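You operate a simulated robot arm through the tools that you are given. There is no shell and no other tool. Be economical: measure what you need, move in short steps, check, and stop when the job is done.

Carry out the task below with a simulated two-armed robot. There is one attempt and no reset: what you move stays moved.

Task
Wipe up the spill on the packing table with the blue cloth there and put it back.

The check looks at the end state, three seconds after you hand in, the way a careful person would. Anything else that was tipped, shoved, dropped, spilled or broken makes it a failure. Flat cloth is picked up by pressing the open fingertips on it (5 to 10 N) and closing them slowly along it; thin cloth reads only 2 to 8 mm in the jaws.

Robot
Two 7-joint arms with two-finger parallel grippers on one trunk, on a base that drives. Base frame: it is fixed to the floor where the robot stands at the start and does not move with it; the origin is under the middle of the robot, x ahead of it, y to its left, z up; the surface under the hand at the start is at about z = 850. Lengths are in mm, angles in degrees, forces in N, time in s.
The left shoulder is at the start at [20, 113, 1147], the right one opposite. With the tool pointing down near the work surface each hand reaches from about 240 to 620 mm from the robot's upright axis, wherever it stands, measured 20 degrees to its own side. Payload 1.57 kg a hand.
The tool frame of a hand sits at the grasp point between the pads (the TCP): z along the fingers, y along the line on which they close. The tips reach 30 mm beyond it. The gripper opens to 80 mm. The fingers are 17 mm wide and 12 mm thick; the gripper's body (40 by 82 mm) begins 80 mm behind the TCP.
Orientation is that of the tool frame in the base frame, as a unit quaternion [w, x, y, z]. With the fingers straight down and closing along the base's y, the tool's x points along the base's -x, its y along +y and its z along -z.

Tools
- The arms move only by the tool nudge_tool. It takes "left_increments", "right_increments" or both (then of equal length, played together; a hand with none holds still); each is a list of rows, each a list of 7 numbers: the shift along the tool's x, y, z in mm, then the turn, a rotation vector about the tool's x, y, z in degrees, then the finger opening in mm, from 0 to 80. In form: [[x, y, z, wx, wy, wz, fingers], ...]. A call has 1 to 8 rows; each row is the pose to reach, as a shift and turn from the pose commanded when the call began, along the tool's axes at that moment. Each row takes 0.2 s and may step no farther than 50 mm and 8.6 degrees from the row before; otherwise, or with a gripper value out of range, the whole call is refused. Where a pose cannot be reached the arm comes as near as it can. A force on the tool above 40 N (or 10 N above the force at the start of the call, whichever is more), or a blocked arm, ends the call early, and 0.2 s more pass. Each finger travels about 45 mm/s and halts on what it meets, pressing with about 29 N; the grip force reading is that of the motor and also rises with nothing between the fingers. The clock runs only during rows and for 0.2 s after the last one: add rows that repeat a pose to give the fingers time. It gives the time, the measured TCP pose, the force on the tool (base axes), the opening and the grip force at its end, in the units of the frame above (readings bear some noise), with the torque about the TCP (base axes, N m) and any sound that the robot's microphone picked up.
- Cameras (640 x 400 px; columns grow to the right, rows downward): "scene" is now at [86, -40.6, 1278.6]; the picture's right is [-0.46, -0.89, 0.00], its down [-0.57, 0.30, -0.76] and it looks along [0.68, -0.35, -0.65] (base axes); focal length 272 px, centre (320, 200). "left" rides on the left gripper at [72, 7, -122] in its tool frame; the picture's right is [-0.09, 1.00, 0.00], its down [-0.84, -0.08, -0.54] and it looks along [-0.54, -0.05, 0.84] (tool axes); focal length 238 px, centre (320, 200). "right" rides on the right gripper at [72, -7, -122] in its tool frame; the picture's right is [0.09, 1.00, 0.00], its down [-0.84, 0.08, -0.54] and it looks along [-0.54, 0.05, 0.84] (tool axes); focal length 238 px, centre (320, 200). There is no depth. A picture from a camera that has moved, and an enlarged one, comes with that camera's place and axes in the base frame and with its lens. The place of the scene camera against the robot may be out by one fixed shift of up to 18 mm in any direction.
- snapshot(camera): a new picture of that camera. It takes no simulated time.
- slide_trunk(by): slides the trunk up (or, below 0, down) by that many mm; the arms and the scene camera ride with it, the base frame stays. It gives what a move gives, with no picture.
- drive_base(legs): drives the robot by 1 to 6 legs, each [ahead, left, turn to the left] in mm, mm and degrees, along the robot's own axes; the way and the turn of a leg run together, so that a leg with both is an arc; at most 1500 mm and 180 degrees a leg. The arms and the cameras ride along, it lands a little off, and it stops where it bumps. It gives what a move gives.
- turn_head(pan, tilt): turns the head with the scene camera to pan (to the left, within 80 degrees either way) and tilt (down, from -29 to 69), counted from straight ahead of the robot. It gives what a move gives.
- enlarge(camera, box): a new picture of the part [left, top, right, bottom] of that camera's present view, enlarged. It takes no simulated time.
- close_job(): hands the job in; it is judged then, once.

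Go step by step. Nothing tells you exact positions but the pictures and the camera data: compare them with the known pose of the tool, close in by small moves and look again before you grip or let go. The budget is 120 turns and 88 pictures, counting those below and the enlarged ones. Unless the task says otherwise, let go and move clear before handing in, and close with one line.

The tools are called after "Call:" by a JSON object that holds its "method" and its "body". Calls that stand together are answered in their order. nudge_tool: Moves the arms, as the interface text tells. Its arguments: {"type":"object","properties":{"left_increments":{"type":"array","items":{"type":"array","items":{"type":"number"}}},"right_increments":{"type":"array","items":{"type":"array","items":{"type":"number"}}}},"required":[]} The other tools are called the same way: slide_trunk (by) slides the trunk up or down; drive_base (legs) drives the base; turn_head (pan, tilt) turns the head that bears the scene camera; snapshot (camera) takes a picture; enlarge (camera, box) takes an enlarged picture of a part of a camera's view; close_job () hands the job in.

At the start:

```text
time_s: 0.0
left_ee_pos: [462.0, 41.6, 1094.8]
left_tool_rot: [-0.001, 0.001, 1.0, 0.001]
left_contact_force: [0.0, -0.4, 0.3]
left_moment: [-0.01, 0.0, 0.0]
left_gripper_width: 79.9
left_gripper_force: 0.1
right_ee_pos: [276.9, -291.0, 1078.7]
right_tool_rot: [0.0, 0.0, 1.0, 0.0]
right_contact_force: [-0.5, -0.6, 0.6]
right_moment: [0.02, -0.02, -0.03]
right_gripper_width: 79.9
right_gripper_force: 0.0
trunk travel left (down, up): [-200.0, 370.0]
robot x, y, heading: [1.0, 1.0, -0.2]
head pan, tilt: [-27.5, 40.2]
```

scene: 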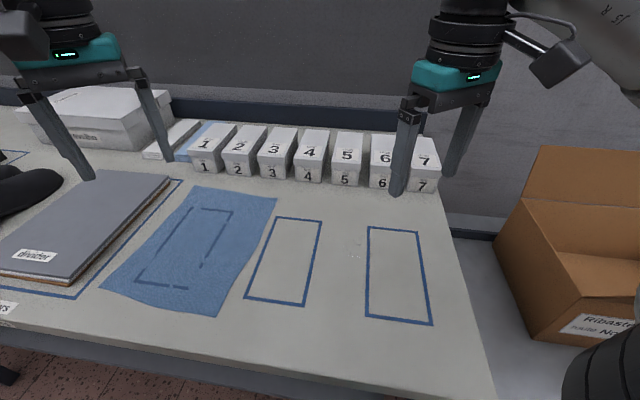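
right: 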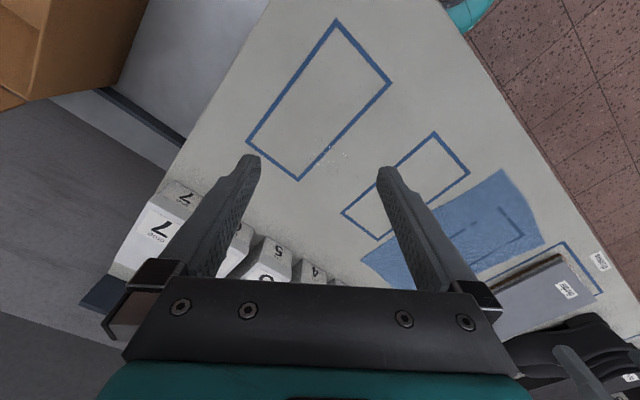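
left: 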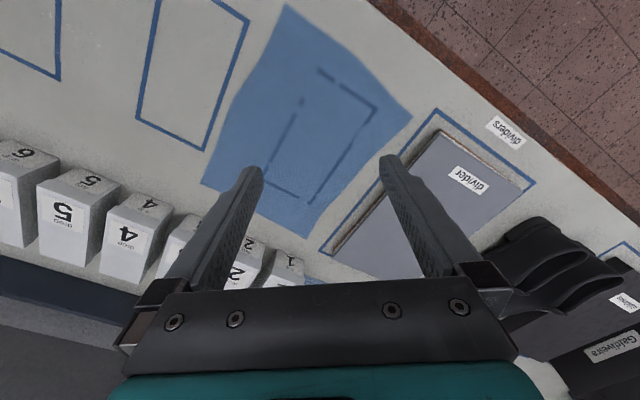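

I see a packing table with a blue cloth lying over a taped outline, and faint specks near (355,253) that may be the spill. I'll enlarge to check.

Call:
{"method": "enlarge", "body": {"camera": "scene", "box": [220, 180, 480, 340]}}

Call:
{"method": "enlarge", "body": {"camera": "scene", "box": [80, 100, 300, 330]}}

Call:
{"method": "enlarge", "body": {"camera": "right", "box": [220, 10, 620, 290]}}

```text
2.46 times, centred on (350, 260) of scene
camera zoom: at [86.0, -40.6, 1278.6], right [-0.46, -0.89, 0.0], down [-0.57, 0.3, -0.76], along [0.68, -0.35, -0.65], focal length 669 px, centre (246, 52)
```

zoom: 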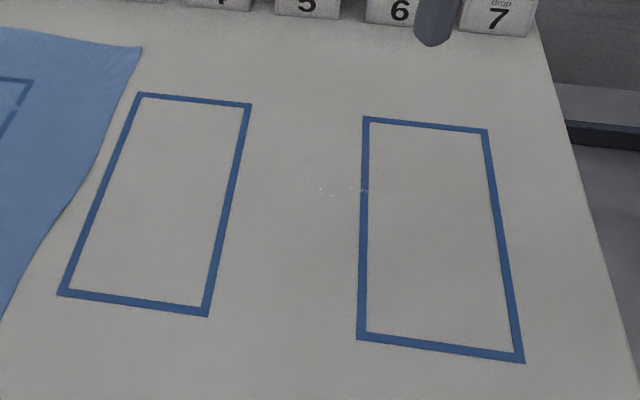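

```text
1.74 times, centred on (190, 215) of scene
camera zoom: at [86.0, -40.6, 1278.6], right [-0.46, -0.89, 0.0], down [-0.57, 0.3, -0.76], along [0.68, -0.35, -0.65], focal length 473 px, centre (546, 174)
```

zoom: 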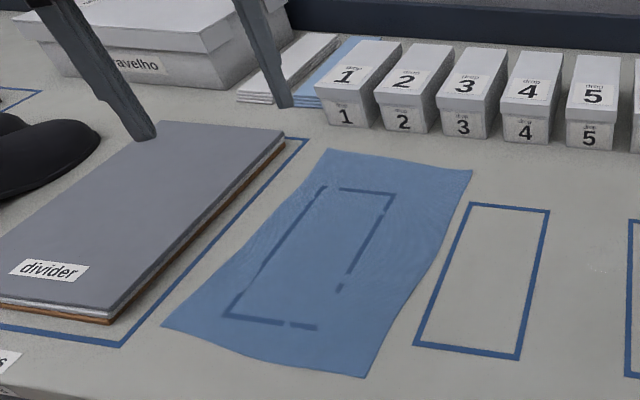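

```text
1.43 times, centred on (420, 150) of right
camera zoom: at [205.1, -296.5, 1200.0], right [-0.09, 1.0, 0.0], down [0.84, 0.08, 0.54], along [0.54, 0.05, -0.84], focal length 340 px, centre (177, 271)
```

zoom: 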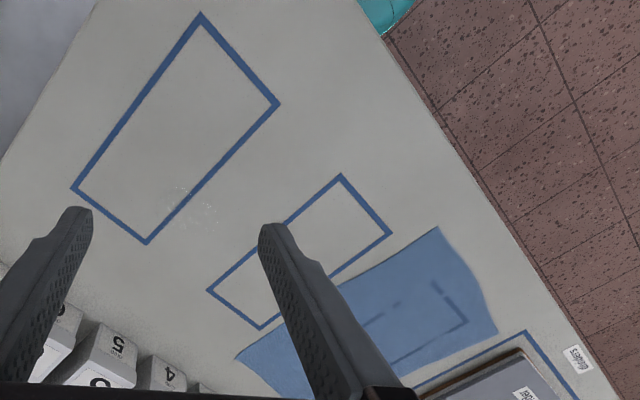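

The glints near (350,-265) are probably a clear spill straddling a tape line, and the cloth centre is at about (547,-4). I'll move the left hand aside and lower the right hand for a closer look.

Call:
{"method": "nudge_tool", "body": {"left_increments": [[0, 40, 0, 0, 0, 0, 80], [0, 80, 0, 0, 0, 0, 80], [0, 120, 0, 0, 0, 0, 80], [0, 160, 0, 0, 0, 0, 80], [0, 200, 0, 0, 0, 0, 80]], "right_increments": [[0, 0, 30, 0, 0, 0, 80], [0, 0, 60, 0, 0, 0, 80], [10, 0, 80, 0, 0, 0, 80], [10, 0, 90, 0, 0, 0, 80], [10, 0, 90, 0, 0, 0, 80]]}}

Call:
{"method": "snapshot", "body": {"camera": "right"}}

Call:
{"method": "snapshot", "body": {"camera": "scene"}}

```text
time_s: 1.2
left_ee_pos: [460.7, 241.3, 1094.7]
left_tool_rot: [0.0, 0.0, 1.0, 0.0]
left_contact_force: [0.2, 0.6, 0.3]
left_moment: [0.0, 0.03, 0.0]
left_gripper_width: 79.8
left_gripper_force: 0.0
right_ee_pos: [267.4, -290.9, 988.9]
right_tool_rot: [0.0, 0.0, 1.0, -0.001]
right_contact_force: [0.2, -0.5, -0.2]
right_moment: [0.02, 0.0, -0.02]
right_gripper_width: 80.1
right_gripper_force: 0.0
trunk travel left (down, up): [-200.0, 370.0]
robot x, y, heading: [1.3, -1.9, -0.2]
head pan, tilt: [-27.5, 40.2]
```

```text
81 pictures are left
camera right: at [195.3, -296.2, 1110.1], right [-0.09, 1.0, 0.0], down [0.84, 0.08, 0.54], along [0.54, 0.05, -0.84], focal length 238 px, centre (320, 200)
```

right: 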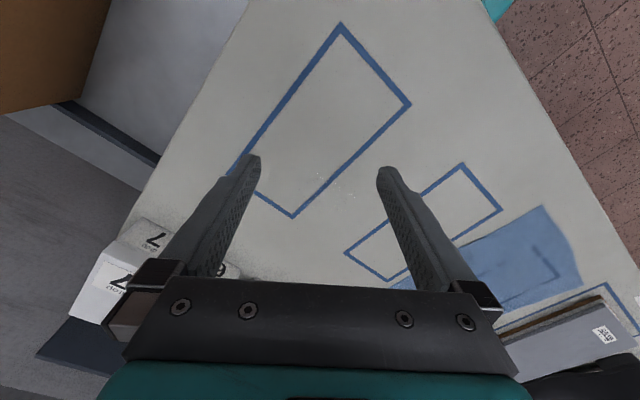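

```text
80 pictures are left
camera scene: at [85.9, -40.2, 1278.6], right [-0.46, -0.89, 0.0], down [-0.57, 0.3, -0.76], along [0.68, -0.35, -0.65], focal length 272 px, centre (320, 200)
```

scene: 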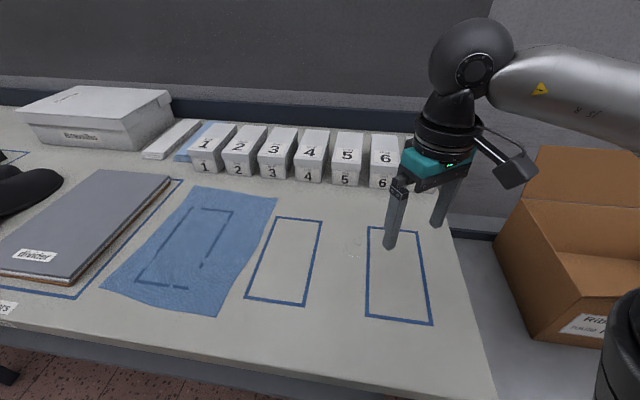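

Call:
{"method": "enlarge", "body": {"camera": "right", "box": [270, 120, 400, 240]}}

Call:
{"method": "enlarge", "body": {"camera": "scene", "box": [310, 210, 410, 290]}}

```text
3.33 times, centred on (335, 180) of right
camera zoom: at [195.3, -296.2, 1110.1], right [-0.09, 1.0, 0.0], down [0.84, 0.08, 0.54], along [0.54, 0.05, -0.84], focal length 794 px, centre (270, 267)
```

zoom: 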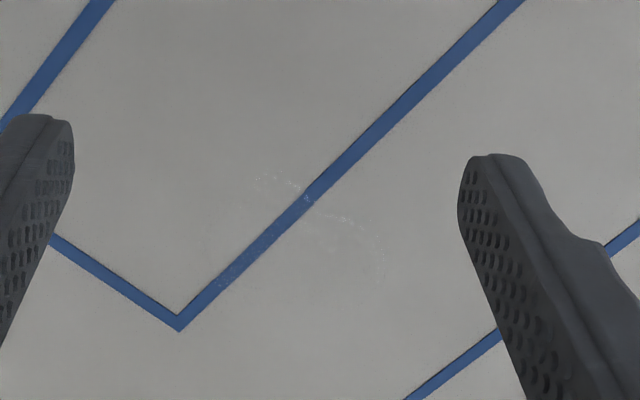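

```text
5.00 times, centred on (360, 250) of scene
camera zoom: at [85.9, -40.2, 1278.6], right [-0.46, -0.89, 0.0], down [-0.57, 0.3, -0.76], along [0.68, -0.35, -0.65], focal length 1359 px, centre (120, -50)
```

zoom: 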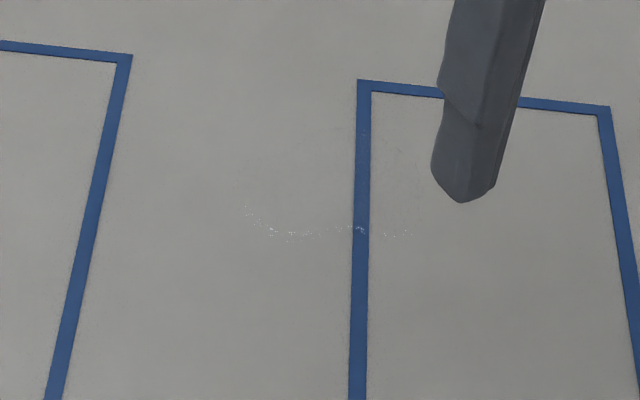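

The clear puddle is centred near (354,-271), about 80 mm across, and the scene camera reads about (+11,-11) off. I'll bring the right hand over the cloth near its spill-side edge, turned so the fingers close across that edge.

Call:
{"method": "nudge_tool", "body": {"right_increments": [[-29, 30, 0, 0, 0, 4.8, 80], [-58, 60, 0, 0, 0, 9.6, 80], [-87, 90, 0, 0, 0, 14.5, 80], [-116, 120, 0, 0, 0, 19.3, 70], [-145, 150, 0, 0, 0, 24.1, 60], [-174, 180, 0, 0, 0, 29, 50], [-203, 210, 0, 0, 0, 33.8, 50], [-232, 240, 0, 0, 0, 38.6, 50]]}}

Call:
{"method": "snapshot", "body": {"camera": "right"}}

Call:
{"method": "snapshot", "body": {"camera": "scene"}}

```text
time_s: 3.0
left_ee_pos: [461.1, 239.4, 1094.7]
left_tool_rot: [0.001, 0.001, 1.0, 0.0]
left_contact_force: [-1.0, 0.0, 0.4]
left_moment: [0.01, 0.04, 0.03]
left_gripper_width: 79.9
left_gripper_force: 0.0
right_ee_pos: [497.7, -49.3, 988.3]
right_tool_rot: [0.0, 0.332, 0.943, -0.001]
right_contact_force: [0.0, -0.1, -0.8]
right_moment: [0.0, -0.01, 0.02]
right_gripper_width: 50.2
right_gripper_force: 0.1
trunk travel left (down, up): [-200.0, 370.0]
robot x, y, heading: [3.4, 0.0, 0.0]
head pan, tilt: [-27.5, 40.2]
```

```text
77 pictures are left
camera right: at [439.0, -9.0, 1109.9], right [0.55, 0.83, 0.0], down [0.7, -0.46, 0.54], along [0.45, -0.3, -0.84], focal length 238 px, centre (320, 200)
```

right: 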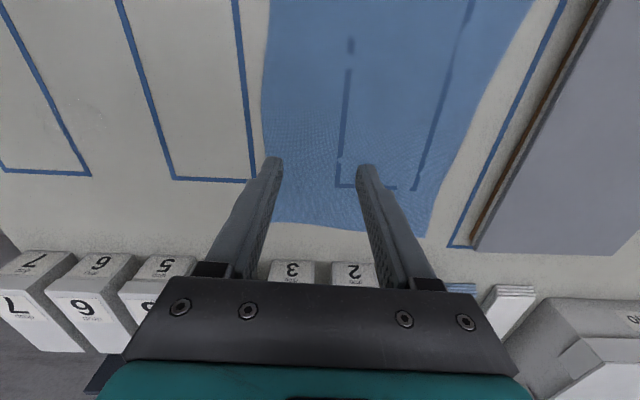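

```text
76 pictures are left
camera scene: at [86.1, -40.0, 1278.6], right [-0.46, -0.89, 0.0], down [-0.57, 0.3, -0.76], along [0.68, -0.35, -0.65], focal length 272 px, centre (320, 200)
```

scene: 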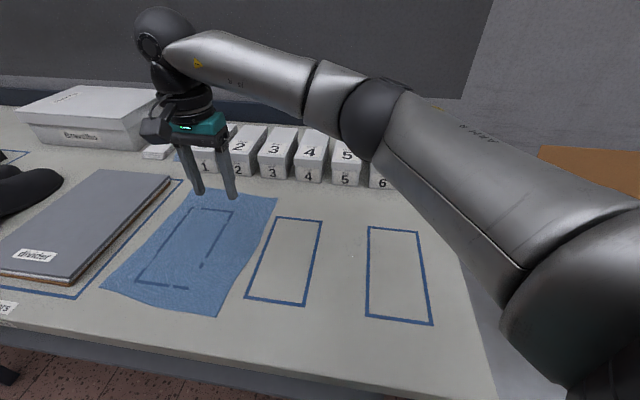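

The hand is over the cloth about 58 mm inside its spill-side edge. I'll shift 15 mm toward that edge and descend to just above the cloth.

Call:
{"method": "nudge_tool", "body": {"right_increments": [[0, -15, 30, 0, 0, 0, 50], [0, -15, 60, 0, 0, 0, 50], [0, -15, 85, 0, 0, 0, 50], [0, -15, 95, 0, 0, 0, 50], [0, -15, 98, 0, 0, 0, 50], [0, -15, 98, 0, 0, 0, 50]]}}

Call:
{"method": "snapshot", "body": {"camera": "right"}}

```text
time_s: 4.4
left_ee_pos: [461.6, 241.1, 1095.2]
left_tool_rot: [0.0, 0.001, 1.0, 0.0]
left_contact_force: [0.2, 0.0, -0.6]
left_moment: [-0.02, -0.01, 0.0]
left_gripper_width: 79.8
left_gripper_force: 0.0
right_ee_pos: [489.9, -62.4, 889.5]
right_tool_rot: [0.0, 0.33, 0.944, 0.001]
right_contact_force: [1.5, -0.3, -0.2]
right_moment: [-0.01, 0.0, 0.03]
right_gripper_width: 49.9
right_gripper_force: 0.1
trunk travel left (down, up): [-200.0, 370.0]
robot x, y, heading: [-0.7, 2.5, -0.0]
head pan, tilt: [-27.5, 40.2]
```

```text
75 pictures are left
camera right: at [429.0, -21.9, 1011.3], right [0.55, 0.84, 0.0], down [0.7, -0.46, 0.54], along [0.45, -0.3, -0.84], focal length 238 px, centre (320, 200)
```

right: 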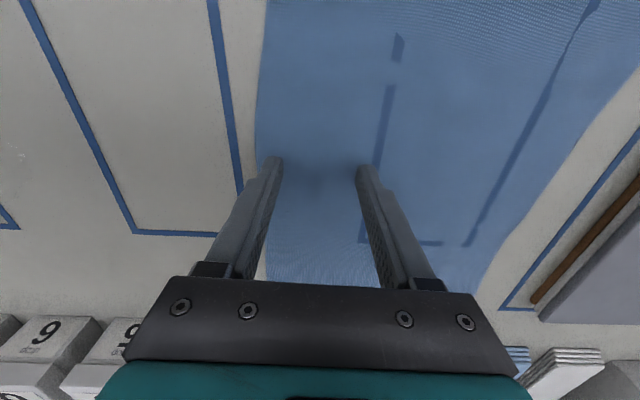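

Tips are about 8 mm above the cloth, both inside its edge. I'll go down in small steps until I feel it.

Call:
{"method": "nudge_tool", "body": {"right_increments": [[0, 0, 3, 0, 0, 0, 50], [0, 0, 5, 0, 0, 0, 50], [0, 0, 7, 0, 0, 0, 50], [0, 0, 8, 0, 0, 0, 50]]}}

```text
time_s: 5.4
left_ee_pos: [461.4, 239.5, 1095.3]
left_tool_rot: [0.0, 0.0, 1.0, 0.0]
left_contact_force: [0.0, 0.9, 0.3]
left_moment: [-0.04, 0.0, -0.04]
left_gripper_width: 80.0
left_gripper_force: 0.0
right_ee_pos: [489.5, -60.5, 882.2]
right_tool_rot: [0.0, 0.331, 0.944, 0.0]
right_contact_force: [0.2, 0.1, -0.6]
right_moment: [-0.03, 0.01, -0.02]
right_gripper_width: 49.8
right_gripper_force: 0.0
trunk travel left (down, up): [-200.0, 370.0]
robot x, y, heading: [-0.2, -1.7, 0.1]
head pan, tilt: [-27.5, 40.2]
```

Call:
{"method": "nudge_tool", "body": {"right_increments": [[0, 0, 1, 0, 0, 0, 50], [0, 0, 2, 0, 0, 0, 50]]}}

```text
time_s: 6.0
left_ee_pos: [460.4, 241.0, 1094.9]
left_tool_rot: [0.0, 0.001, 1.0, 0.0]
left_contact_force: [0.0, -0.2, -0.6]
left_moment: [0.01, 0.0, 0.0]
left_gripper_width: 79.9
left_gripper_force: 0.0
right_ee_pos: [488.1, -61.0, 882.2]
right_tool_rot: [0.001, 0.331, 0.944, 0.001]
right_contact_force: [-1.7, -0.8, 5.8]
right_moment: [-0.1, 0.17, -0.04]
right_gripper_width: 50.2
right_gripper_force: 0.0
trunk travel left (down, up): [-200.0, 370.0]
robot x, y, heading: [-3.2, 3.2, 0.1]
head pan, tilt: [-27.5, 40.2]
```

Contact at about 6 N. I'll press a hair more and close slowly.

Call:
{"method": "nudge_tool", "body": {"right_increments": [[0, 0, 0.5, 0, 0, 0, 44], [0, 0, 0.5, 0, 0, 0, 37], [0, 0, 0.5, 0, 0, 0, 30], [0, 0, 0.5, 0, 0, 0, 23], [0, 0, 0.5, 0, 0, 0, 16], [0, 0, 0.5, 0, 0, 0, 9], [0, 0, 0.5, 0, 0, 0, 2], [0, 0, 0.5, 0, 0, 0, 0]]}}

Call:
{"method": "snapshot", "body": {"camera": "right"}}

```text
time_s: 7.8
left_ee_pos: [459.7, 239.8, 1095.6]
left_tool_rot: [0.001, -0.001, 1.0, 0.0]
left_contact_force: [-0.6, 0.9, 0.6]
left_moment: [0.0, 0.0, 0.01]
left_gripper_width: 79.9
left_gripper_force: 0.0
right_ee_pos: [489.5, -62.6, 880.9]
right_tool_rot: [0.001, 0.331, 0.944, -0.001]
right_contact_force: [-1.1, -1.9, 18.0]
right_moment: [-0.1, 0.08, 0.01]
right_gripper_width: 2.3
right_gripper_force: 23.9
trunk travel left (down, up): [-200.0, 370.0]
robot x, y, heading: [1.2, 0.1, -0.1]
head pan, tilt: [-27.5, 40.2]
```

```text
74 pictures are left
camera right: at [428.5, -21.7, 1002.6], right [0.55, 0.84, 0.0], down [0.7, -0.46, 0.54], along [0.45, -0.3, -0.84], focal length 238 px, centre (320, 200)
```

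right: 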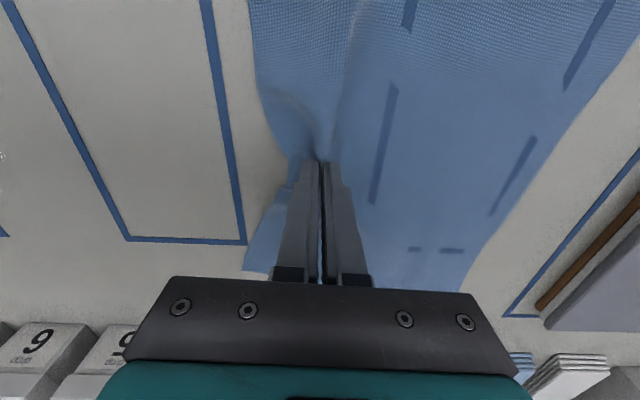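

The cloth is held (2.3 mm). I'll ease up 4 mm and drag it toward the spill, stopping short to check.

Call:
{"method": "nudge_tool", "body": {"right_increments": [[0, 0, -4, 0, 0, 0, 0], [-3, -30, -4, 0, 0, 0, 0], [-6, -60, -4, 0, 0, 0, 0], [-9, -90, -4, 0, 0, 0, 0], [-12, -120, -4, 0, 0, 0, 0], [-15, -150, -4, 0, 0, 0, 0], [-15, -150, -4, 0, 0, 0, 0]]}}

Call:
{"method": "snapshot", "body": {"camera": "right"}}

Call:
{"method": "snapshot", "body": {"camera": "scene"}}

```text
time_s: 9.4
left_ee_pos: [461.0, 240.3, 1095.6]
left_tool_rot: [0.0, 0.0, 1.0, 0.0]
left_contact_force: [-0.4, 0.0, 0.3]
left_moment: [0.0, 0.02, 0.03]
left_gripper_width: 80.1
left_gripper_force: 0.1
right_ee_pos: [407.2, -188.7, 884.0]
right_tool_rot: [0.001, 0.33, 0.944, -0.001]
right_contact_force: [0.7, -0.3, 0.3]
right_moment: [0.0, -0.01, 0.01]
right_gripper_width: 1.9
right_gripper_force: 23.1
trunk travel left (down, up): [-200.0, 370.0]
robot x, y, heading: [0.5, -1.7, -0.2]
head pan, tilt: [-27.5, 40.2]
```

```text
73 pictures are left
camera right: at [347.4, -148.8, 1005.0], right [0.55, 0.84, 0.0], down [0.7, -0.46, 0.54], along [0.45, -0.3, -0.84], focal length 238 px, centre (320, 200)
```

right: 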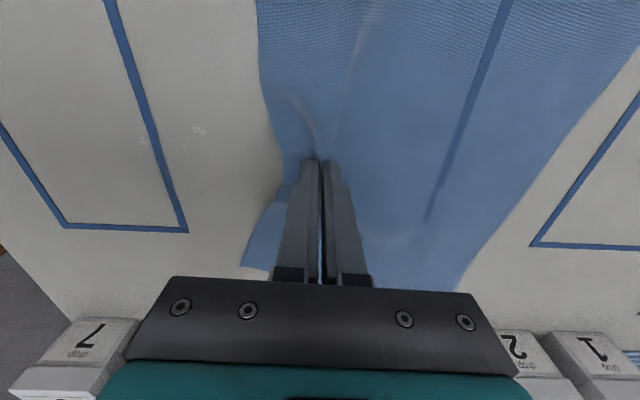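

```text
72 pictures are left
camera scene: at [86.0, -40.6, 1278.6], right [-0.46, -0.89, 0.0], down [-0.57, 0.3, -0.76], along [0.68, -0.35, -0.65], focal length 272 px, centre (320, 200)
```

scene: 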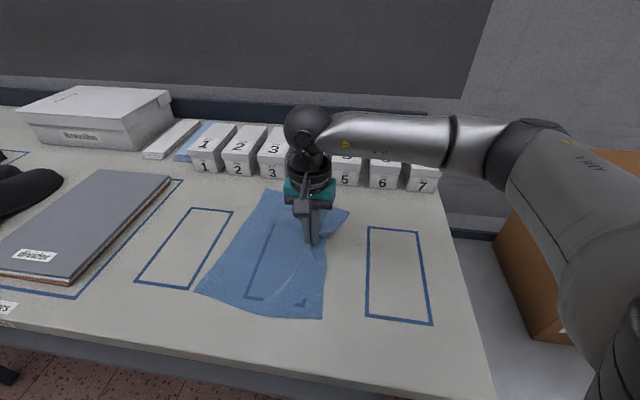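

The cloth drags flat. Let me zoom in on the puddle from here to pin it down.

Call:
{"method": "enlarge", "body": {"camera": "right", "box": [80, 60, 280, 240]}}

Call:
{"method": "enlarge", "body": {"camera": "scene", "box": [310, 210, 410, 290]}}

```text
2.22 times, centred on (180, 150) of right
camera zoom: at [347.4, -148.8, 1005.0], right [0.55, 0.84, 0.0], down [0.7, -0.46, 0.54], along [0.45, -0.3, -0.84], focal length 530 px, centre (631, 311)
```

zoom: 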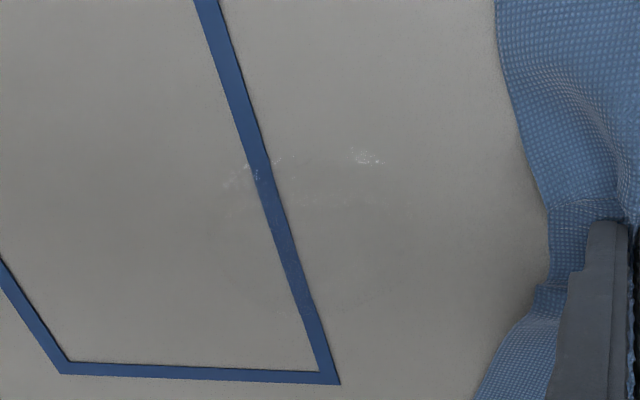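

```text
5.00 times, centred on (360, 250) of scene
camera zoom: at [86.0, -40.6, 1278.6], right [-0.46, -0.89, 0.0], down [-0.57, 0.3, -0.76], along [0.68, -0.35, -0.65], focal length 1359 px, centre (120, -50)
```

zoom: 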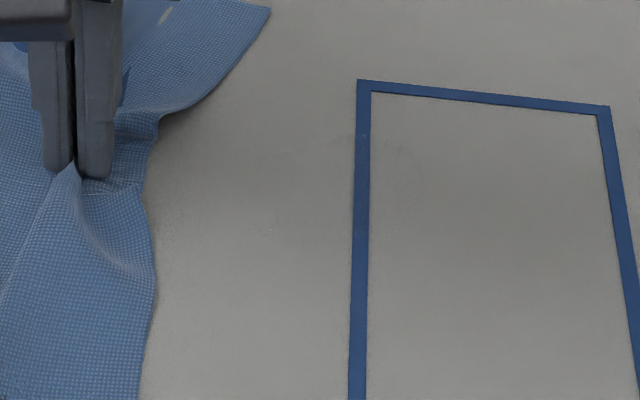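

The puddle is centred at about (350,-272), radius about 30 mm. I'll press the gripped cloth down and zigzag across it, advancing only away from the trailing cloth.

Call:
{"method": "nudge_tool", "body": {"right_increments": [[-7, -40, 2, 0, 0, 0, 0], [-7, -58, 3.5, 0, 0, 0, 0], [-47, -62, 3.5, 0, 0, 0, 0], [-7, -66, 3.5, 0, 0, 0, 0], [33, -70, 3.5, 0, 0, 0, 0], [33, -80, 3.5, 0, 0, 0, 0], [-7, -80, 3.5, 0, 0, 0, 0], [-47, -80, 3.5, 0, 0, 0, 0]]}}

Call:
{"method": "snapshot", "body": {"camera": "right"}}

```text
time_s: 11.2
left_ee_pos: [460.7, 240.5, 1094.3]
left_tool_rot: [0.0, 0.0, 1.0, 0.0]
left_contact_force: [-0.2, 0.4, 0.7]
left_moment: [-0.02, 0.03, -0.02]
left_gripper_width: 80.1
left_gripper_force: 0.0
right_ee_pos: [393.6, -282.1, 880.6]
right_tool_rot: [0.001, 0.33, 0.944, 0.0]
right_contact_force: [-2.0, 1.8, 6.3]
right_moment: [0.02, 0.06, -0.04]
right_gripper_width: 1.9
right_gripper_force: 23.5
trunk travel left (down, up): [-200.0, 370.0]
robot x, y, heading: [-1.3, 1.2, 0.1]
head pan, tilt: [-27.5, 40.2]
```

```text
69 pictures are left
camera right: at [333.8, -241.0, 1002.8], right [0.55, 0.84, 0.0], down [0.7, -0.46, 0.54], along [0.45, -0.3, -0.84], focal length 238 px, centre (320, 200)
```

right: 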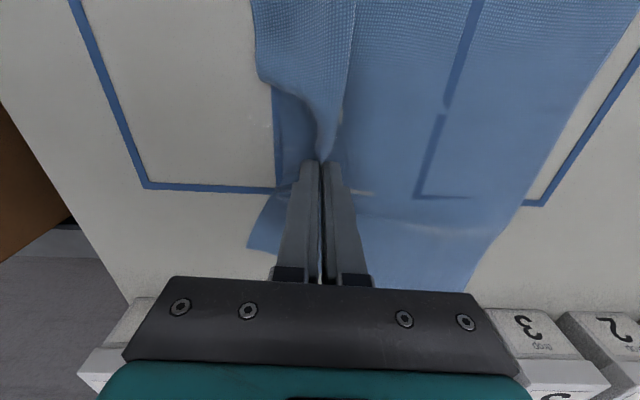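

Pressing at about 6 N over the puddle. Continuing the zigzag across the rest of it.

Call:
{"method": "nudge_tool", "body": {"right_increments": [[0, -12, 0.3, 0, 0, 0, 0], [40, -12, 0.3, 0, 0, 0, 0], [80, -12, 0.3, 0, 0, 0, 0], [80, -26, 0.3, 0, 0, 0, 0], [40, -26, 0.3, 0, 0, 0, 0], [0, -26, 0.3, 0, 0, 0, 0], [0, -40, 0.3, 0, 0, 0, 0], [40, -40, 0.3, 0, 0, 0, 0]]}}

Call:
{"method": "nudge_tool", "body": {"right_increments": [[40, 0, 0, 0, 0, 0, 0], [40, -14, 0, 0, 0, 0, 0], [0, -14, 0, 0, 0, 0, 0], [-40, -14, 0, 0, 0, 0, 0], [-40, -28, 0, 0, 0, 0, 0], [0, -28, 0, 0, 0, 0, 0], [40, -28, 0, 0, 0, 0, 0], [0, -28, 0, 0, 0, 0, 0]]}}

Call:
{"method": "snapshot", "body": {"camera": "right"}}

Call:
{"method": "snapshot", "body": {"camera": "scene"}}

```text
time_s: 13.0
left_ee_pos: [459.7, 239.3, 1094.5]
left_tool_rot: [0.001, 0.0, 1.0, -0.001]
left_contact_force: [0.2, 0.3, 0.5]
left_moment: [-0.01, 0.05, 0.0]
left_gripper_width: 80.0
left_gripper_force: 0.0
right_ee_pos: [338.0, -288.8, 881.5]
right_tool_rot: [0.001, 0.332, 0.943, -0.001]
right_contact_force: [3.0, -5.5, 21.6]
right_moment: [-0.18, -0.07, 0.03]
right_gripper_width: 2.3
right_gripper_force: 23.8
trunk travel left (down, up): [-200.0, 370.0]
robot x, y, heading: [1.3, -3.1, -0.2]
head pan, tilt: [-27.5, 40.2]
```

```text
time_s: 14.8
left_ee_pos: [460.7, 240.5, 1096.0]
left_tool_rot: [0.0, 0.0, 1.0, 0.0]
left_contact_force: [-0.1, -0.2, 0.2]
left_moment: [-0.02, -0.01, -0.01]
left_gripper_width: 80.4
left_gripper_force: 0.0
right_ee_pos: [320.3, -306.8, 881.8]
right_tool_rot: [-0.001, 0.33, 0.944, -0.001]
right_contact_force: [-2.3, 1.9, 9.2]
right_moment: [0.05, 0.07, -0.01]
right_gripper_width: 1.9
right_gripper_force: 22.9
trunk travel left (down, up): [-200.0, 370.0]
robot x, y, heading: [-1.0, -0.8, 0.2]
head pan, tilt: [-27.5, 40.2]
```

```text
68 pictures are left
camera right: at [260.2, -267.7, 1002.9], right [0.55, 0.84, 0.0], down [0.7, -0.46, 0.54], along [0.45, -0.3, -0.84], focal length 238 px, centre (320, 200)
```

right: 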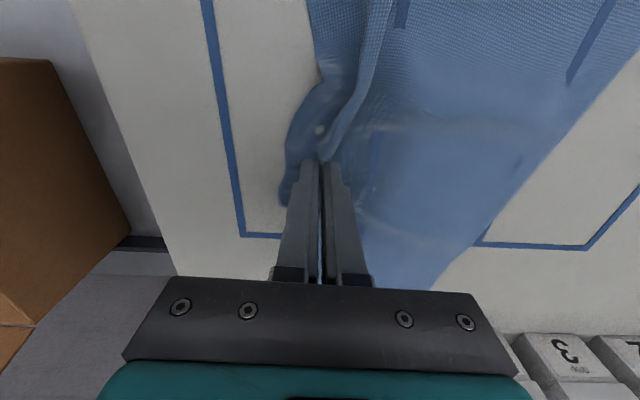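

```text
67 pictures are left
camera scene: at [85.3, -40.0, 1278.6], right [-0.46, -0.89, 0.0], down [-0.57, 0.3, -0.76], along [0.68, -0.35, -0.65], focal length 272 px, centre (320, 200)
```

scene: 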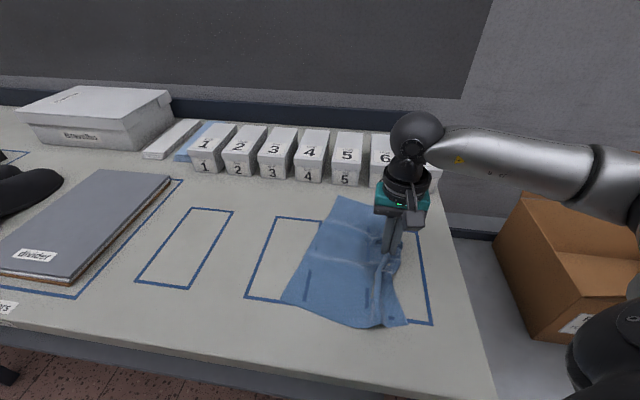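

The cloth covers the wiped spot and the right hand holds its outer edge. I'll bring the left hand in to hold the opposite edge, so the two hands can carry the cloth back stretched flat.

Call:
{"method": "nudge_tool", "body": {"left_increments": [[1, -47, 12, 0, 0, 4.83, 80], [2, -95, 24, 0, 0, 9.66, 80], [3, -142, 36, 0, 0, 14.5, 80], [3, -190, 48, 0, 0, 19.3, 80], [4, -237, 60, 0, 0, 24.1, 70], [5, -284, 72, 0, 0, 29, 60], [5, -332, 84, 0, 0, 33.8, 50], [6, -379, 95, 0, 0, 38.6, 50]]}}

Call:
{"method": "snapshot", "body": {"camera": "left"}}

Call:
{"method": "snapshot", "body": {"camera": "scene"}}

```text
time_s: 16.6
left_ee_pos: [455.1, -139.1, 1000.7]
left_tool_rot: [0.001, 0.332, 0.943, 0.0]
left_contact_force: [-0.3, 0.1, -0.4]
left_moment: [0.02, 0.0, -0.03]
left_gripper_width: 49.7
left_gripper_force: 0.0
right_ee_pos: [321.2, -308.8, 880.1]
right_tool_rot: [0.0, 0.331, 0.944, 0.0]
right_contact_force: [-1.2, -0.2, 0.2]
right_moment: [-0.02, 0.0, -0.02]
right_gripper_width: 2.0
right_gripper_force: 23.7
trunk travel left (down, up): [-200.0, 370.0]
robot x, y, heading: [-0.4, 3.1, -0.1]
head pan, tilt: [-27.5, 40.2]
```

```text
66 pictures are left
camera left: at [402.7, -89.0, 1120.0], right [0.69, 0.72, 0.0], down [0.6, -0.58, 0.54], along [0.39, -0.38, -0.84], focal length 238 px, centre (320, 200)
```

left: 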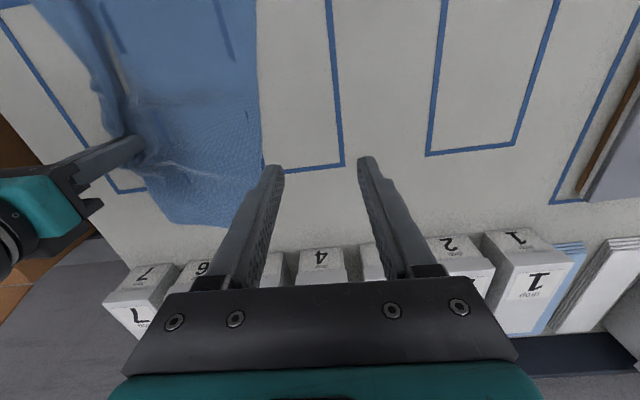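

```text
65 pictures are left
camera scene: at [85.6, -41.2, 1278.6], right [-0.46, -0.89, 0.0], down [-0.57, 0.3, -0.76], along [0.68, -0.35, -0.65], focal length 272 px, centre (320, 200)
```

scene: 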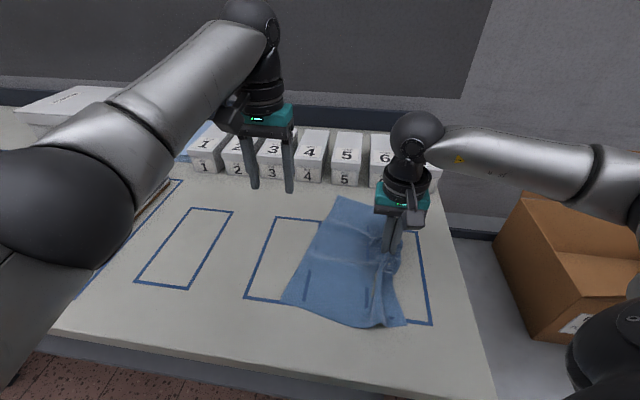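

The cloth's left edge passes through about (405,-188). I'll put the left hand about 32 mm inside that edge, still above it, and look.

Call:
{"method": "nudge_tool", "body": {"left_increments": [[4, -30, 20, 0, 0, 0, 40], [8, -65, 45, 0, 0, 0, 30], [8, -101, 70, 0, 0, 0, 30], [8, -101, 90, 0, 0, 0, 30], [8, -101, 104, 0, 0, 0, 30], [8, -101, 104, 0, 0, 0, 30]]}}

Call:
{"method": "snapshot", "body": {"camera": "left"}}

Call:
{"method": "snapshot", "body": {"camera": "scene"}}

```text
time_s: 18.0
left_ee_pos: [392.6, -205.2, 894.6]
left_tool_rot: [0.0, 0.331, 0.944, 0.0]
left_contact_force: [-0.2, 0.0, -0.2]
left_moment: [0.01, -0.02, 0.03]
left_gripper_width: 29.9
left_gripper_force: 0.1
left hand out of reach, approached as far as the arm can: row 3, 4, 5, 6
right_ee_pos: [320.1, -307.6, 882.0]
right_tool_rot: [0.0, 0.33, 0.944, 0.001]
right_contact_force: [-0.2, -0.1, 0.5]
right_moment: [-0.01, -0.01, -0.02]
right_gripper_width: 1.9
right_gripper_force: 23.7
trunk travel left (down, up): [-200.0, 370.0]
robot x, y, heading: [-0.9, 0.9, -0.1]
head pan, tilt: [-27.5, 40.2]
```

```text
64 pictures are left
camera left: at [338.9, -154.3, 1015.4], right [0.69, 0.72, 0.0], down [0.61, -0.58, 0.54], along [0.39, -0.38, -0.84], focal length 238 px, centre (320, 200)
```

left: 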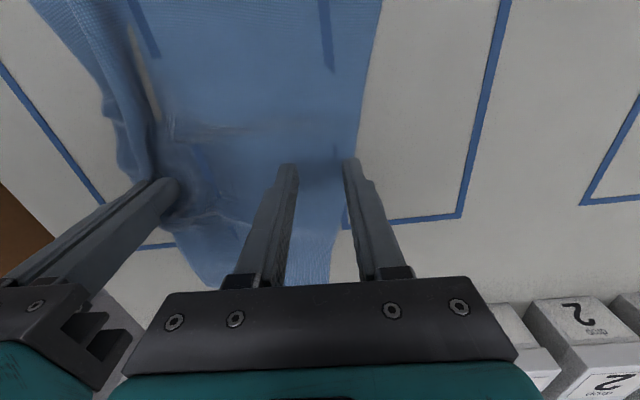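

```text
63 pictures are left
camera scene: at [85.9, -40.6, 1278.6], right [-0.46, -0.89, 0.0], down [-0.57, 0.3, -0.76], along [0.68, -0.35, -0.65], focal length 272 px, centre (320, 200)
```

scene: 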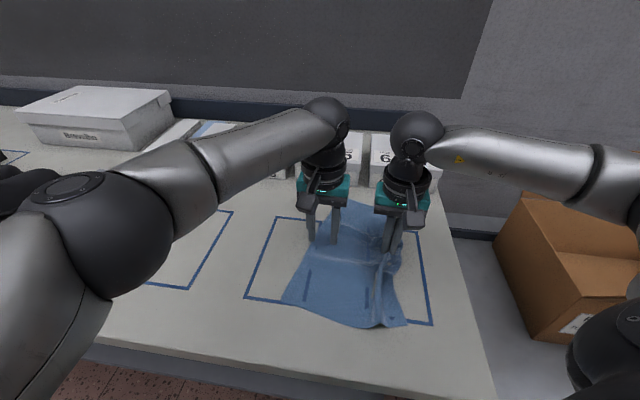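

The left arm stops about 11 mm short. I'll bring the cloth 16 mm toward it with the right hand, raised slightly.

Call:
{"method": "nudge_tool", "body": {"right_increments": [[0, 4, -5, 0, 0, 0, 0], [0, 10, -5, 0, 0, 0, 0], [0, 16, -5, 0, 0, 0, 0], [0, 16, -5, 0, 0, 0, 0]]}}

Call:
{"method": "snapshot", "body": {"camera": "left"}}

```text
time_s: 19.0
left_ee_pos: [391.9, -204.9, 895.1]
left_tool_rot: [0.0, 0.331, 0.944, -0.001]
left_contact_force: [0.1, 0.0, 0.5]
left_moment: [-0.01, 0.0, 0.0]
left_gripper_width: 30.0
left_gripper_force: 0.1
right_ee_pos: [330.8, -295.0, 885.8]
right_tool_rot: [0.0, 0.33, 0.944, 0.0]
right_contact_force: [0.0, 0.8, 0.5]
right_moment: [0.04, -0.04, 0.0]
right_gripper_width: 2.0
right_gripper_force: 23.7
trunk travel left (down, up): [-200.0, 370.0]
robot x, y, heading: [0.2, 3.9, 0.1]
head pan, tilt: [-27.5, 40.2]
```

```text
62 pictures are left
camera left: at [339.0, -154.2, 1015.6], right [0.69, 0.72, 0.0], down [0.61, -0.58, 0.54], along [0.39, -0.38, -0.84], focal length 238 px, centre (320, 200)
```

left: 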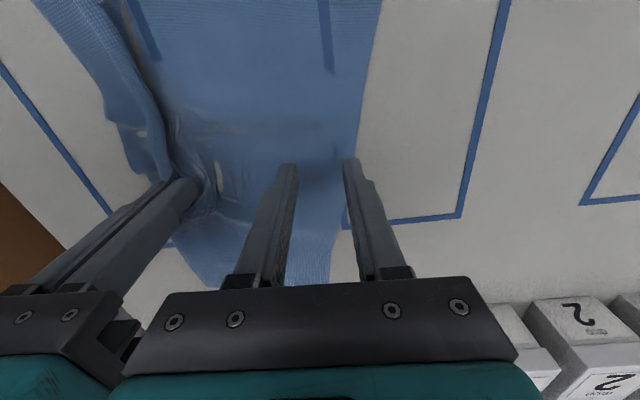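

That only wrinkled it, so I'll undo it. Instead I'll give the left hand less yaw so it can reach further in.

Call:
{"method": "nudge_tool", "body": {"right_increments": [[0, -6, 0, 0, 0, 0, 0], [0, -12, 0, 0, 0, 0, 0], [0, -18, 0, 0, 0, 0, 0], [0, -18, 0, 0, 0, 0, 0]], "left_increments": [[0, 0, 0, 0, 0, -8, 30], [0, 0, 0, 0, 0, -16, 30], [0, 0, 0, 0, 0, -16, 30], [0, 0, 0, 0, 0, -16, 30]]}}

Call:
{"method": "snapshot", "body": {"camera": "left"}}

```text
time_s: 20.0
left_ee_pos: [391.7, -205.2, 895.8]
left_tool_rot: [0.0, 0.195, 0.981, 0.0]
left_contact_force: [-0.6, -0.8, 0.5]
left_moment: [0.0, 0.02, 0.0]
left_gripper_width: 29.9
left_gripper_force: 0.1
right_ee_pos: [318.8, -310.9, 884.2]
right_tool_rot: [0.0, 0.33, 0.944, -0.001]
right_contact_force: [0.9, -0.1, 0.3]
right_moment: [0.01, -0.02, 0.0]
right_gripper_width: 2.0
right_gripper_force: 23.9
trunk travel left (down, up): [-200.0, 370.0]
robot x, y, heading: [-0.2, -1.3, -0.2]
head pan, tilt: [-27.5, 40.2]
```

```text
61 pictures are left
camera left: at [327.2, -170.3, 1016.0], right [0.47, 0.88, 0.0], down [0.74, -0.39, 0.54], along [0.48, -0.25, -0.84], focal length 238 px, centre (320, 200)
```

left: 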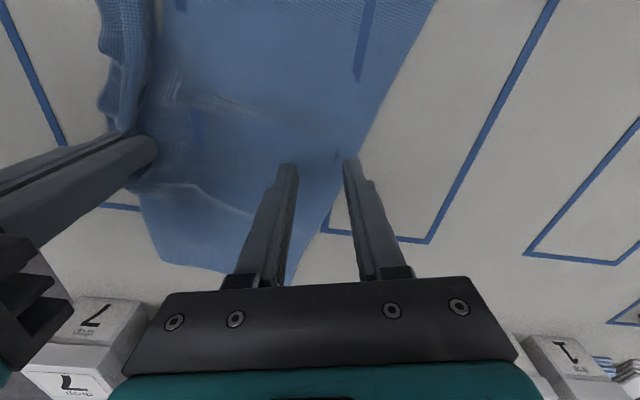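

Call:
{"method": "nudge_tool", "body": {"left_increments": [[2, -6, 0, 0, 0, 0, 30], [5, -13, 0, 0, 0, 0, 30], [5, -13, 0, 0, 0, 0, 30]]}}

Call:
{"method": "snapshot", "body": {"camera": "left"}}

```text
time_s: 20.8
left_ee_pos: [388.7, -205.9, 896.4]
left_tool_rot: [0.0, 0.196, 0.981, 0.0]
left_contact_force: [-0.3, -0.2, 0.7]
left_moment: [-0.02, 0.0, -0.02]
left_gripper_width: 30.3
left_gripper_force: 0.1
left hand out of reach, approached as far as the arm can: row 2, 3
right_ee_pos: [318.7, -310.3, 884.2]
right_tool_rot: [0.001, 0.33, 0.944, 0.0]
right_contact_force: [0.2, -0.3, 0.2]
right_moment: [0.02, -0.03, 0.04]
right_gripper_width: 2.2
right_gripper_force: 23.5
trunk travel left (down, up): [-200.0, 370.0]
robot x, y, heading: [-0.2, 1.9, -0.1]
head pan, tilt: [-27.5, 40.2]
```

```text
60 pictures are left
camera left: at [324.2, -172.5, 1016.0], right [0.47, 0.88, 0.0], down [0.74, -0.39, 0.54], along [0.48, -0.25, -0.84], focal length 238 px, centre (320, 200)
```

left: 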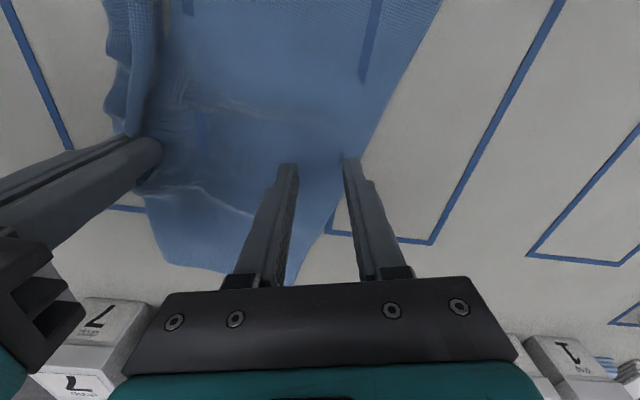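

The left arm hits its limit there. Simpler: retract it, then re-grip the cloth's left edge with the right hand and pull it home.

Call:
{"method": "nudge_tool", "body": {"left_increments": [[0, 0, -40, 0, 0, 0, 50], [0, 30, -80, 0, 0, 0, 80], [0, 80, -90, 0, 0, 0, 80], [0, 130, -100, 0, 0, 0, 80], [0, 180, -110, 0, 0, 0, 80], [0, 230, -120, 0, 0, 0, 80], [0, 280, -130, 0, 0, 0, 80], [0, 330, -140, 0, 0, 0, 80]]}}

Call:
{"method": "nudge_tool", "body": {"left_increments": [[0, 40, 0, 0, 0, 0, 80], [0, 80, 0, 0, 0, 0, 80], [0, 120, 0, 0, 0, 0, 80], [0, 120, 0, 0, 0, 0, 80], [0, 120, 0, 0, 0, 0, 80]], "right_increments": [[0, 0, 2, 0, 0, 0, 10], [0, 0, 2, 0, 0, 0, 20], [0, 0, -30, 0, 0, 0, 30], [0, 0, -70, 0, 0, 0, 30], [0, 0, -110, 0, 0, 0, 30]]}}

Call:
{"method": "snapshot", "body": {"camera": "right"}}

Call:
{"method": "snapshot", "body": {"camera": "scene"}}

```text
refused: row 3 steps farther than a row can; nothing moved
```

```text
time_s: 22.0
left_ee_pos: [435.3, -95.2, 896.8]
left_tool_rot: [0.0, 0.196, 0.981, 0.0]
left_contact_force: [-0.2, 0.3, -0.3]
left_moment: [-0.01, -0.04, 0.0]
left_gripper_width: 80.0
left_gripper_force: 0.2
right_ee_pos: [318.7, -308.9, 995.3]
right_tool_rot: [0.0, 0.33, 0.944, 0.0]
right_contact_force: [1.0, -0.3, 0.5]
right_moment: [0.0, -0.01, 0.0]
right_gripper_width: 30.0
right_gripper_force: 0.1
trunk travel left (down, up): [-200.0, 370.0]
robot x, y, heading: [0.7, -0.3, 0.1]
head pan, tilt: [-27.5, 40.2]
```

```text
59 pictures are left
camera right: at [258.2, -269.1, 1117.0], right [0.55, 0.84, 0.0], down [0.7, -0.46, 0.54], along [0.45, -0.3, -0.84], focal length 238 px, centre (320, 200)
```

right: 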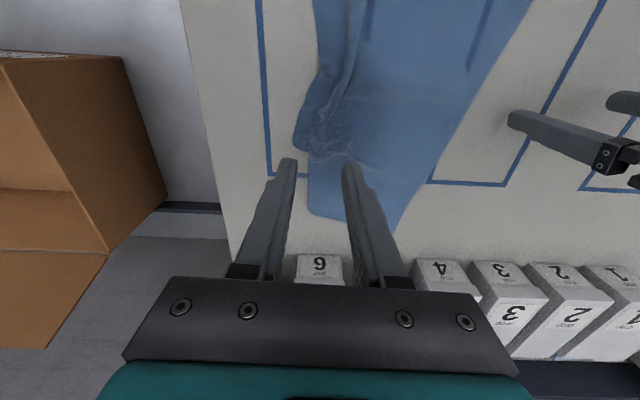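

```text
58 pictures are left
camera scene: at [86.0, -40.6, 1278.6], right [-0.46, -0.89, 0.0], down [-0.57, 0.3, -0.76], along [0.68, -0.35, -0.65], focal length 272 px, centre (320, 200)
```

scene: 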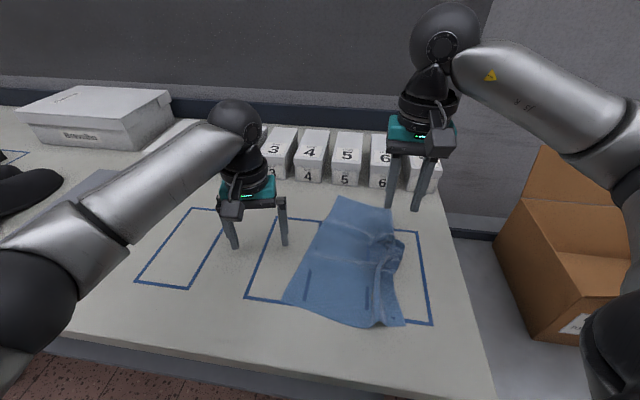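

The cloth lies turned about 8° with a wrinkle near its right edge. I'm moving the left hand away and the right hand over the middle of the cloth's left edge, about (389,-218).

Call:
{"method": "nudge_tool", "body": {"left_increments": [[20, 37, -20, 0, 0, 0, 80], [40, 74, -40, 0, 0, 0, 80], [60, 111, -61, 0, 0, 0, 80], [80, 148, -81, 0, 0, 0, 80], [100, 185, -102, 0, 0, 0, 80], [120, 222, -122, 0, 0, 0, 80], [140, 259, -143, 0, 0, 0, 80], [160, 296, -163, 0, 0, 0, 80]], "right_increments": [[0, 0, 0, 0, 0, 0, 40], [0, 0, 0, 0, 0, 0, 40], [0, 20, 0, 0, 0, 0, 40], [0, 40, 0, 0, 0, 3, 40], [2, 60, 0, 0, 0, 6, 40], [2, 80, 20, 0, 0, 9, 40], [2, 100, 40, 0, 0, 9.4, 40], [2, 115, 60, 0, 0, 9.4, 40]]}}

Call:
{"method": "snapshot", "body": {"camera": "right"}}

Call:
{"method": "snapshot", "body": {"camera": "scene"}}

```text
time_s: 23.8
left_ee_pos: [401.2, 239.6, 1058.1]
left_tool_rot: [0.0, 0.197, 0.98, 0.0]
left_contact_force: [0.5, 0.2, -0.1]
left_moment: [-0.03, 0.02, -0.01]
left_gripper_width: 80.0
left_gripper_force: 0.1
right_ee_pos: [388.3, -217.6, 935.6]
right_tool_rot: [0.001, 0.407, 0.913, -0.001]
right_contact_force: [-0.2, -0.2, 0.4]
right_moment: [0.01, 0.0, -0.01]
right_gripper_width: 40.0
right_gripper_force: 0.0
trunk travel left (down, up): [-200.0, 370.0]
robot x, y, heading: [1.7, 3.3, 0.1]
head pan, tilt: [-27.5, 40.2]
```

```text
57 pictures are left
camera right: at [336.4, -168.7, 1057.1], right [0.68, 0.73, 0.0], down [0.62, -0.57, 0.54], along [0.4, -0.37, -0.84], focal length 238 px, centre (320, 200)
```

right: 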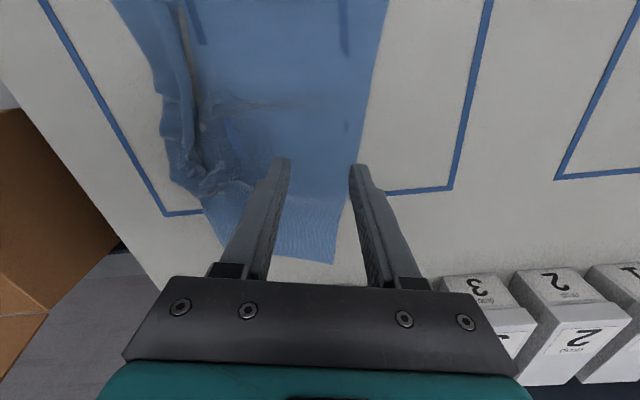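

```text
56 pictures are left
camera scene: at [85.8, -40.2, 1278.6], right [-0.46, -0.89, 0.0], down [-0.57, 0.3, -0.76], along [0.68, -0.35, -0.65], focal length 272 px, centre (320, 200)
```

scene: 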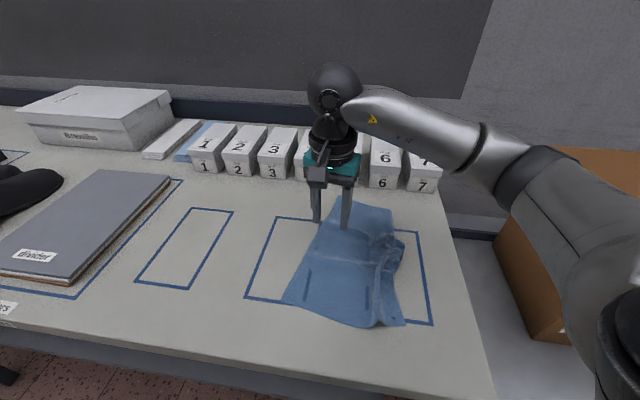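

Well aligned on the edge's middle but only 30 mm inside, so I'll shift 12 mm further in and descend to near contact.

Call:
{"method": "nudge_tool", "body": {"right_increments": [[0, -12, 20, 0, 0, 0, 40], [0, -12, 40, 0, 0, 0, 40], [0, -12, 48, 0, 0, 0, 40], [0, -12, 51, 0, 0, 0, 40], [0, -12, 53, 0, 0, 0, 40], [0, -12, 54, 0, 0, 0, 40]]}}

```text
time_s: 25.2
left_ee_pos: [400.6, 238.0, 1057.9]
left_tool_rot: [0.0, 0.195, 0.981, 0.0]
left_contact_force: [-0.2, 0.5, 1.0]
left_moment: [0.0, 0.01, -0.03]
left_gripper_width: 80.2
left_gripper_force: 0.1
right_ee_pos: [380.4, -227.2, 882.1]
right_tool_rot: [0.001, 0.407, 0.913, 0.0]
right_contact_force: [-0.5, -0.7, 0.5]
right_moment: [-0.02, -0.01, -0.03]
right_gripper_width: 39.8
right_gripper_force: 0.1
trunk travel left (down, up): [-200.0, 370.0]
robot x, y, heading: [1.9, 1.8, 0.1]
head pan, tilt: [-27.5, 40.2]
```

Call:
{"method": "nudge_tool", "body": {"right_increments": [[0, 0, 1, 0, 0, 0, 40], [0, 0, 1.7, 0, 0, 0, 40]]}}

```text
time_s: 25.8
left_ee_pos: [400.8, 237.3, 1060.5]
left_tool_rot: [0.0, 0.195, 0.981, -0.001]
left_contact_force: [-0.5, -0.2, -0.5]
left_moment: [0.02, 0.01, 0.05]
left_gripper_width: 80.0
left_gripper_force: 0.1
right_ee_pos: [380.1, -226.2, 881.1]
right_tool_rot: [0.001, 0.406, 0.914, 0.001]
right_contact_force: [-2.4, -0.5, 13.5]
right_moment: [-0.14, 0.23, 0.0]
right_gripper_width: 40.2
right_gripper_force: 0.4
trunk travel left (down, up): [-200.0, 370.0]
robot x, y, heading: [-3.5, -1.7, -0.0]
head pan, tilt: [-27.5, 40.2]
```

In contact at 13 N, so I'll ease slightly and close slowly.

Call:
{"method": "nudge_tool", "body": {"right_increments": [[0, 0, -0.4, 0, 0, 0, 36], [0, 0, -0.4, 0, 0, 0, 30], [0, 0, -0.4, 0, 0, 0, 24], [0, 0, -0.4, 0, 0, 0, 18], [0, 0, -0.4, 0, 0, 0, 12], [0, 0, -0.4, 0, 0, 0, 6], [0, 0, -0.4, 0, 0, 0, 0], [0, 0, -0.4, 0, 0, 0, 0]]}}

Call:
{"method": "snapshot", "body": {"camera": "right"}}

```text
time_s: 27.6
left_ee_pos: [400.2, 238.2, 1058.9]
left_tool_rot: [0.001, 0.195, 0.981, -0.001]
left_contact_force: [0.1, 0.3, -0.4]
left_moment: [0.0, 0.0, -0.01]
left_gripper_width: 80.1
left_gripper_force: 0.0
right_ee_pos: [380.7, -226.9, 880.8]
right_tool_rot: [0.001, 0.407, 0.913, 0.0]
right_contact_force: [-1.9, -2.2, 24.6]
right_moment: [-0.06, 0.06, 0.04]
right_gripper_width: 4.6
right_gripper_force: 24.8
trunk travel left (down, up): [-200.0, 370.0]
robot x, y, heading: [-1.4, 0.1, -0.1]
head pan, tilt: [-27.5, 40.2]
```

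```text
55 pictures are left
camera right: at [326.6, -177.4, 1002.5], right [0.68, 0.73, 0.0], down [0.62, -0.57, 0.54], along [0.4, -0.37, -0.84], focal length 238 px, centre (320, 200)
```

right: 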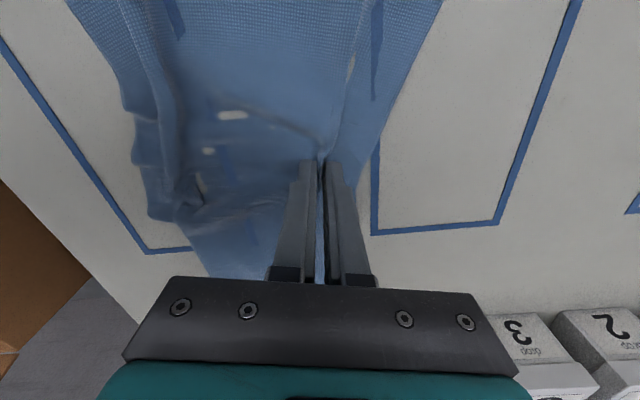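

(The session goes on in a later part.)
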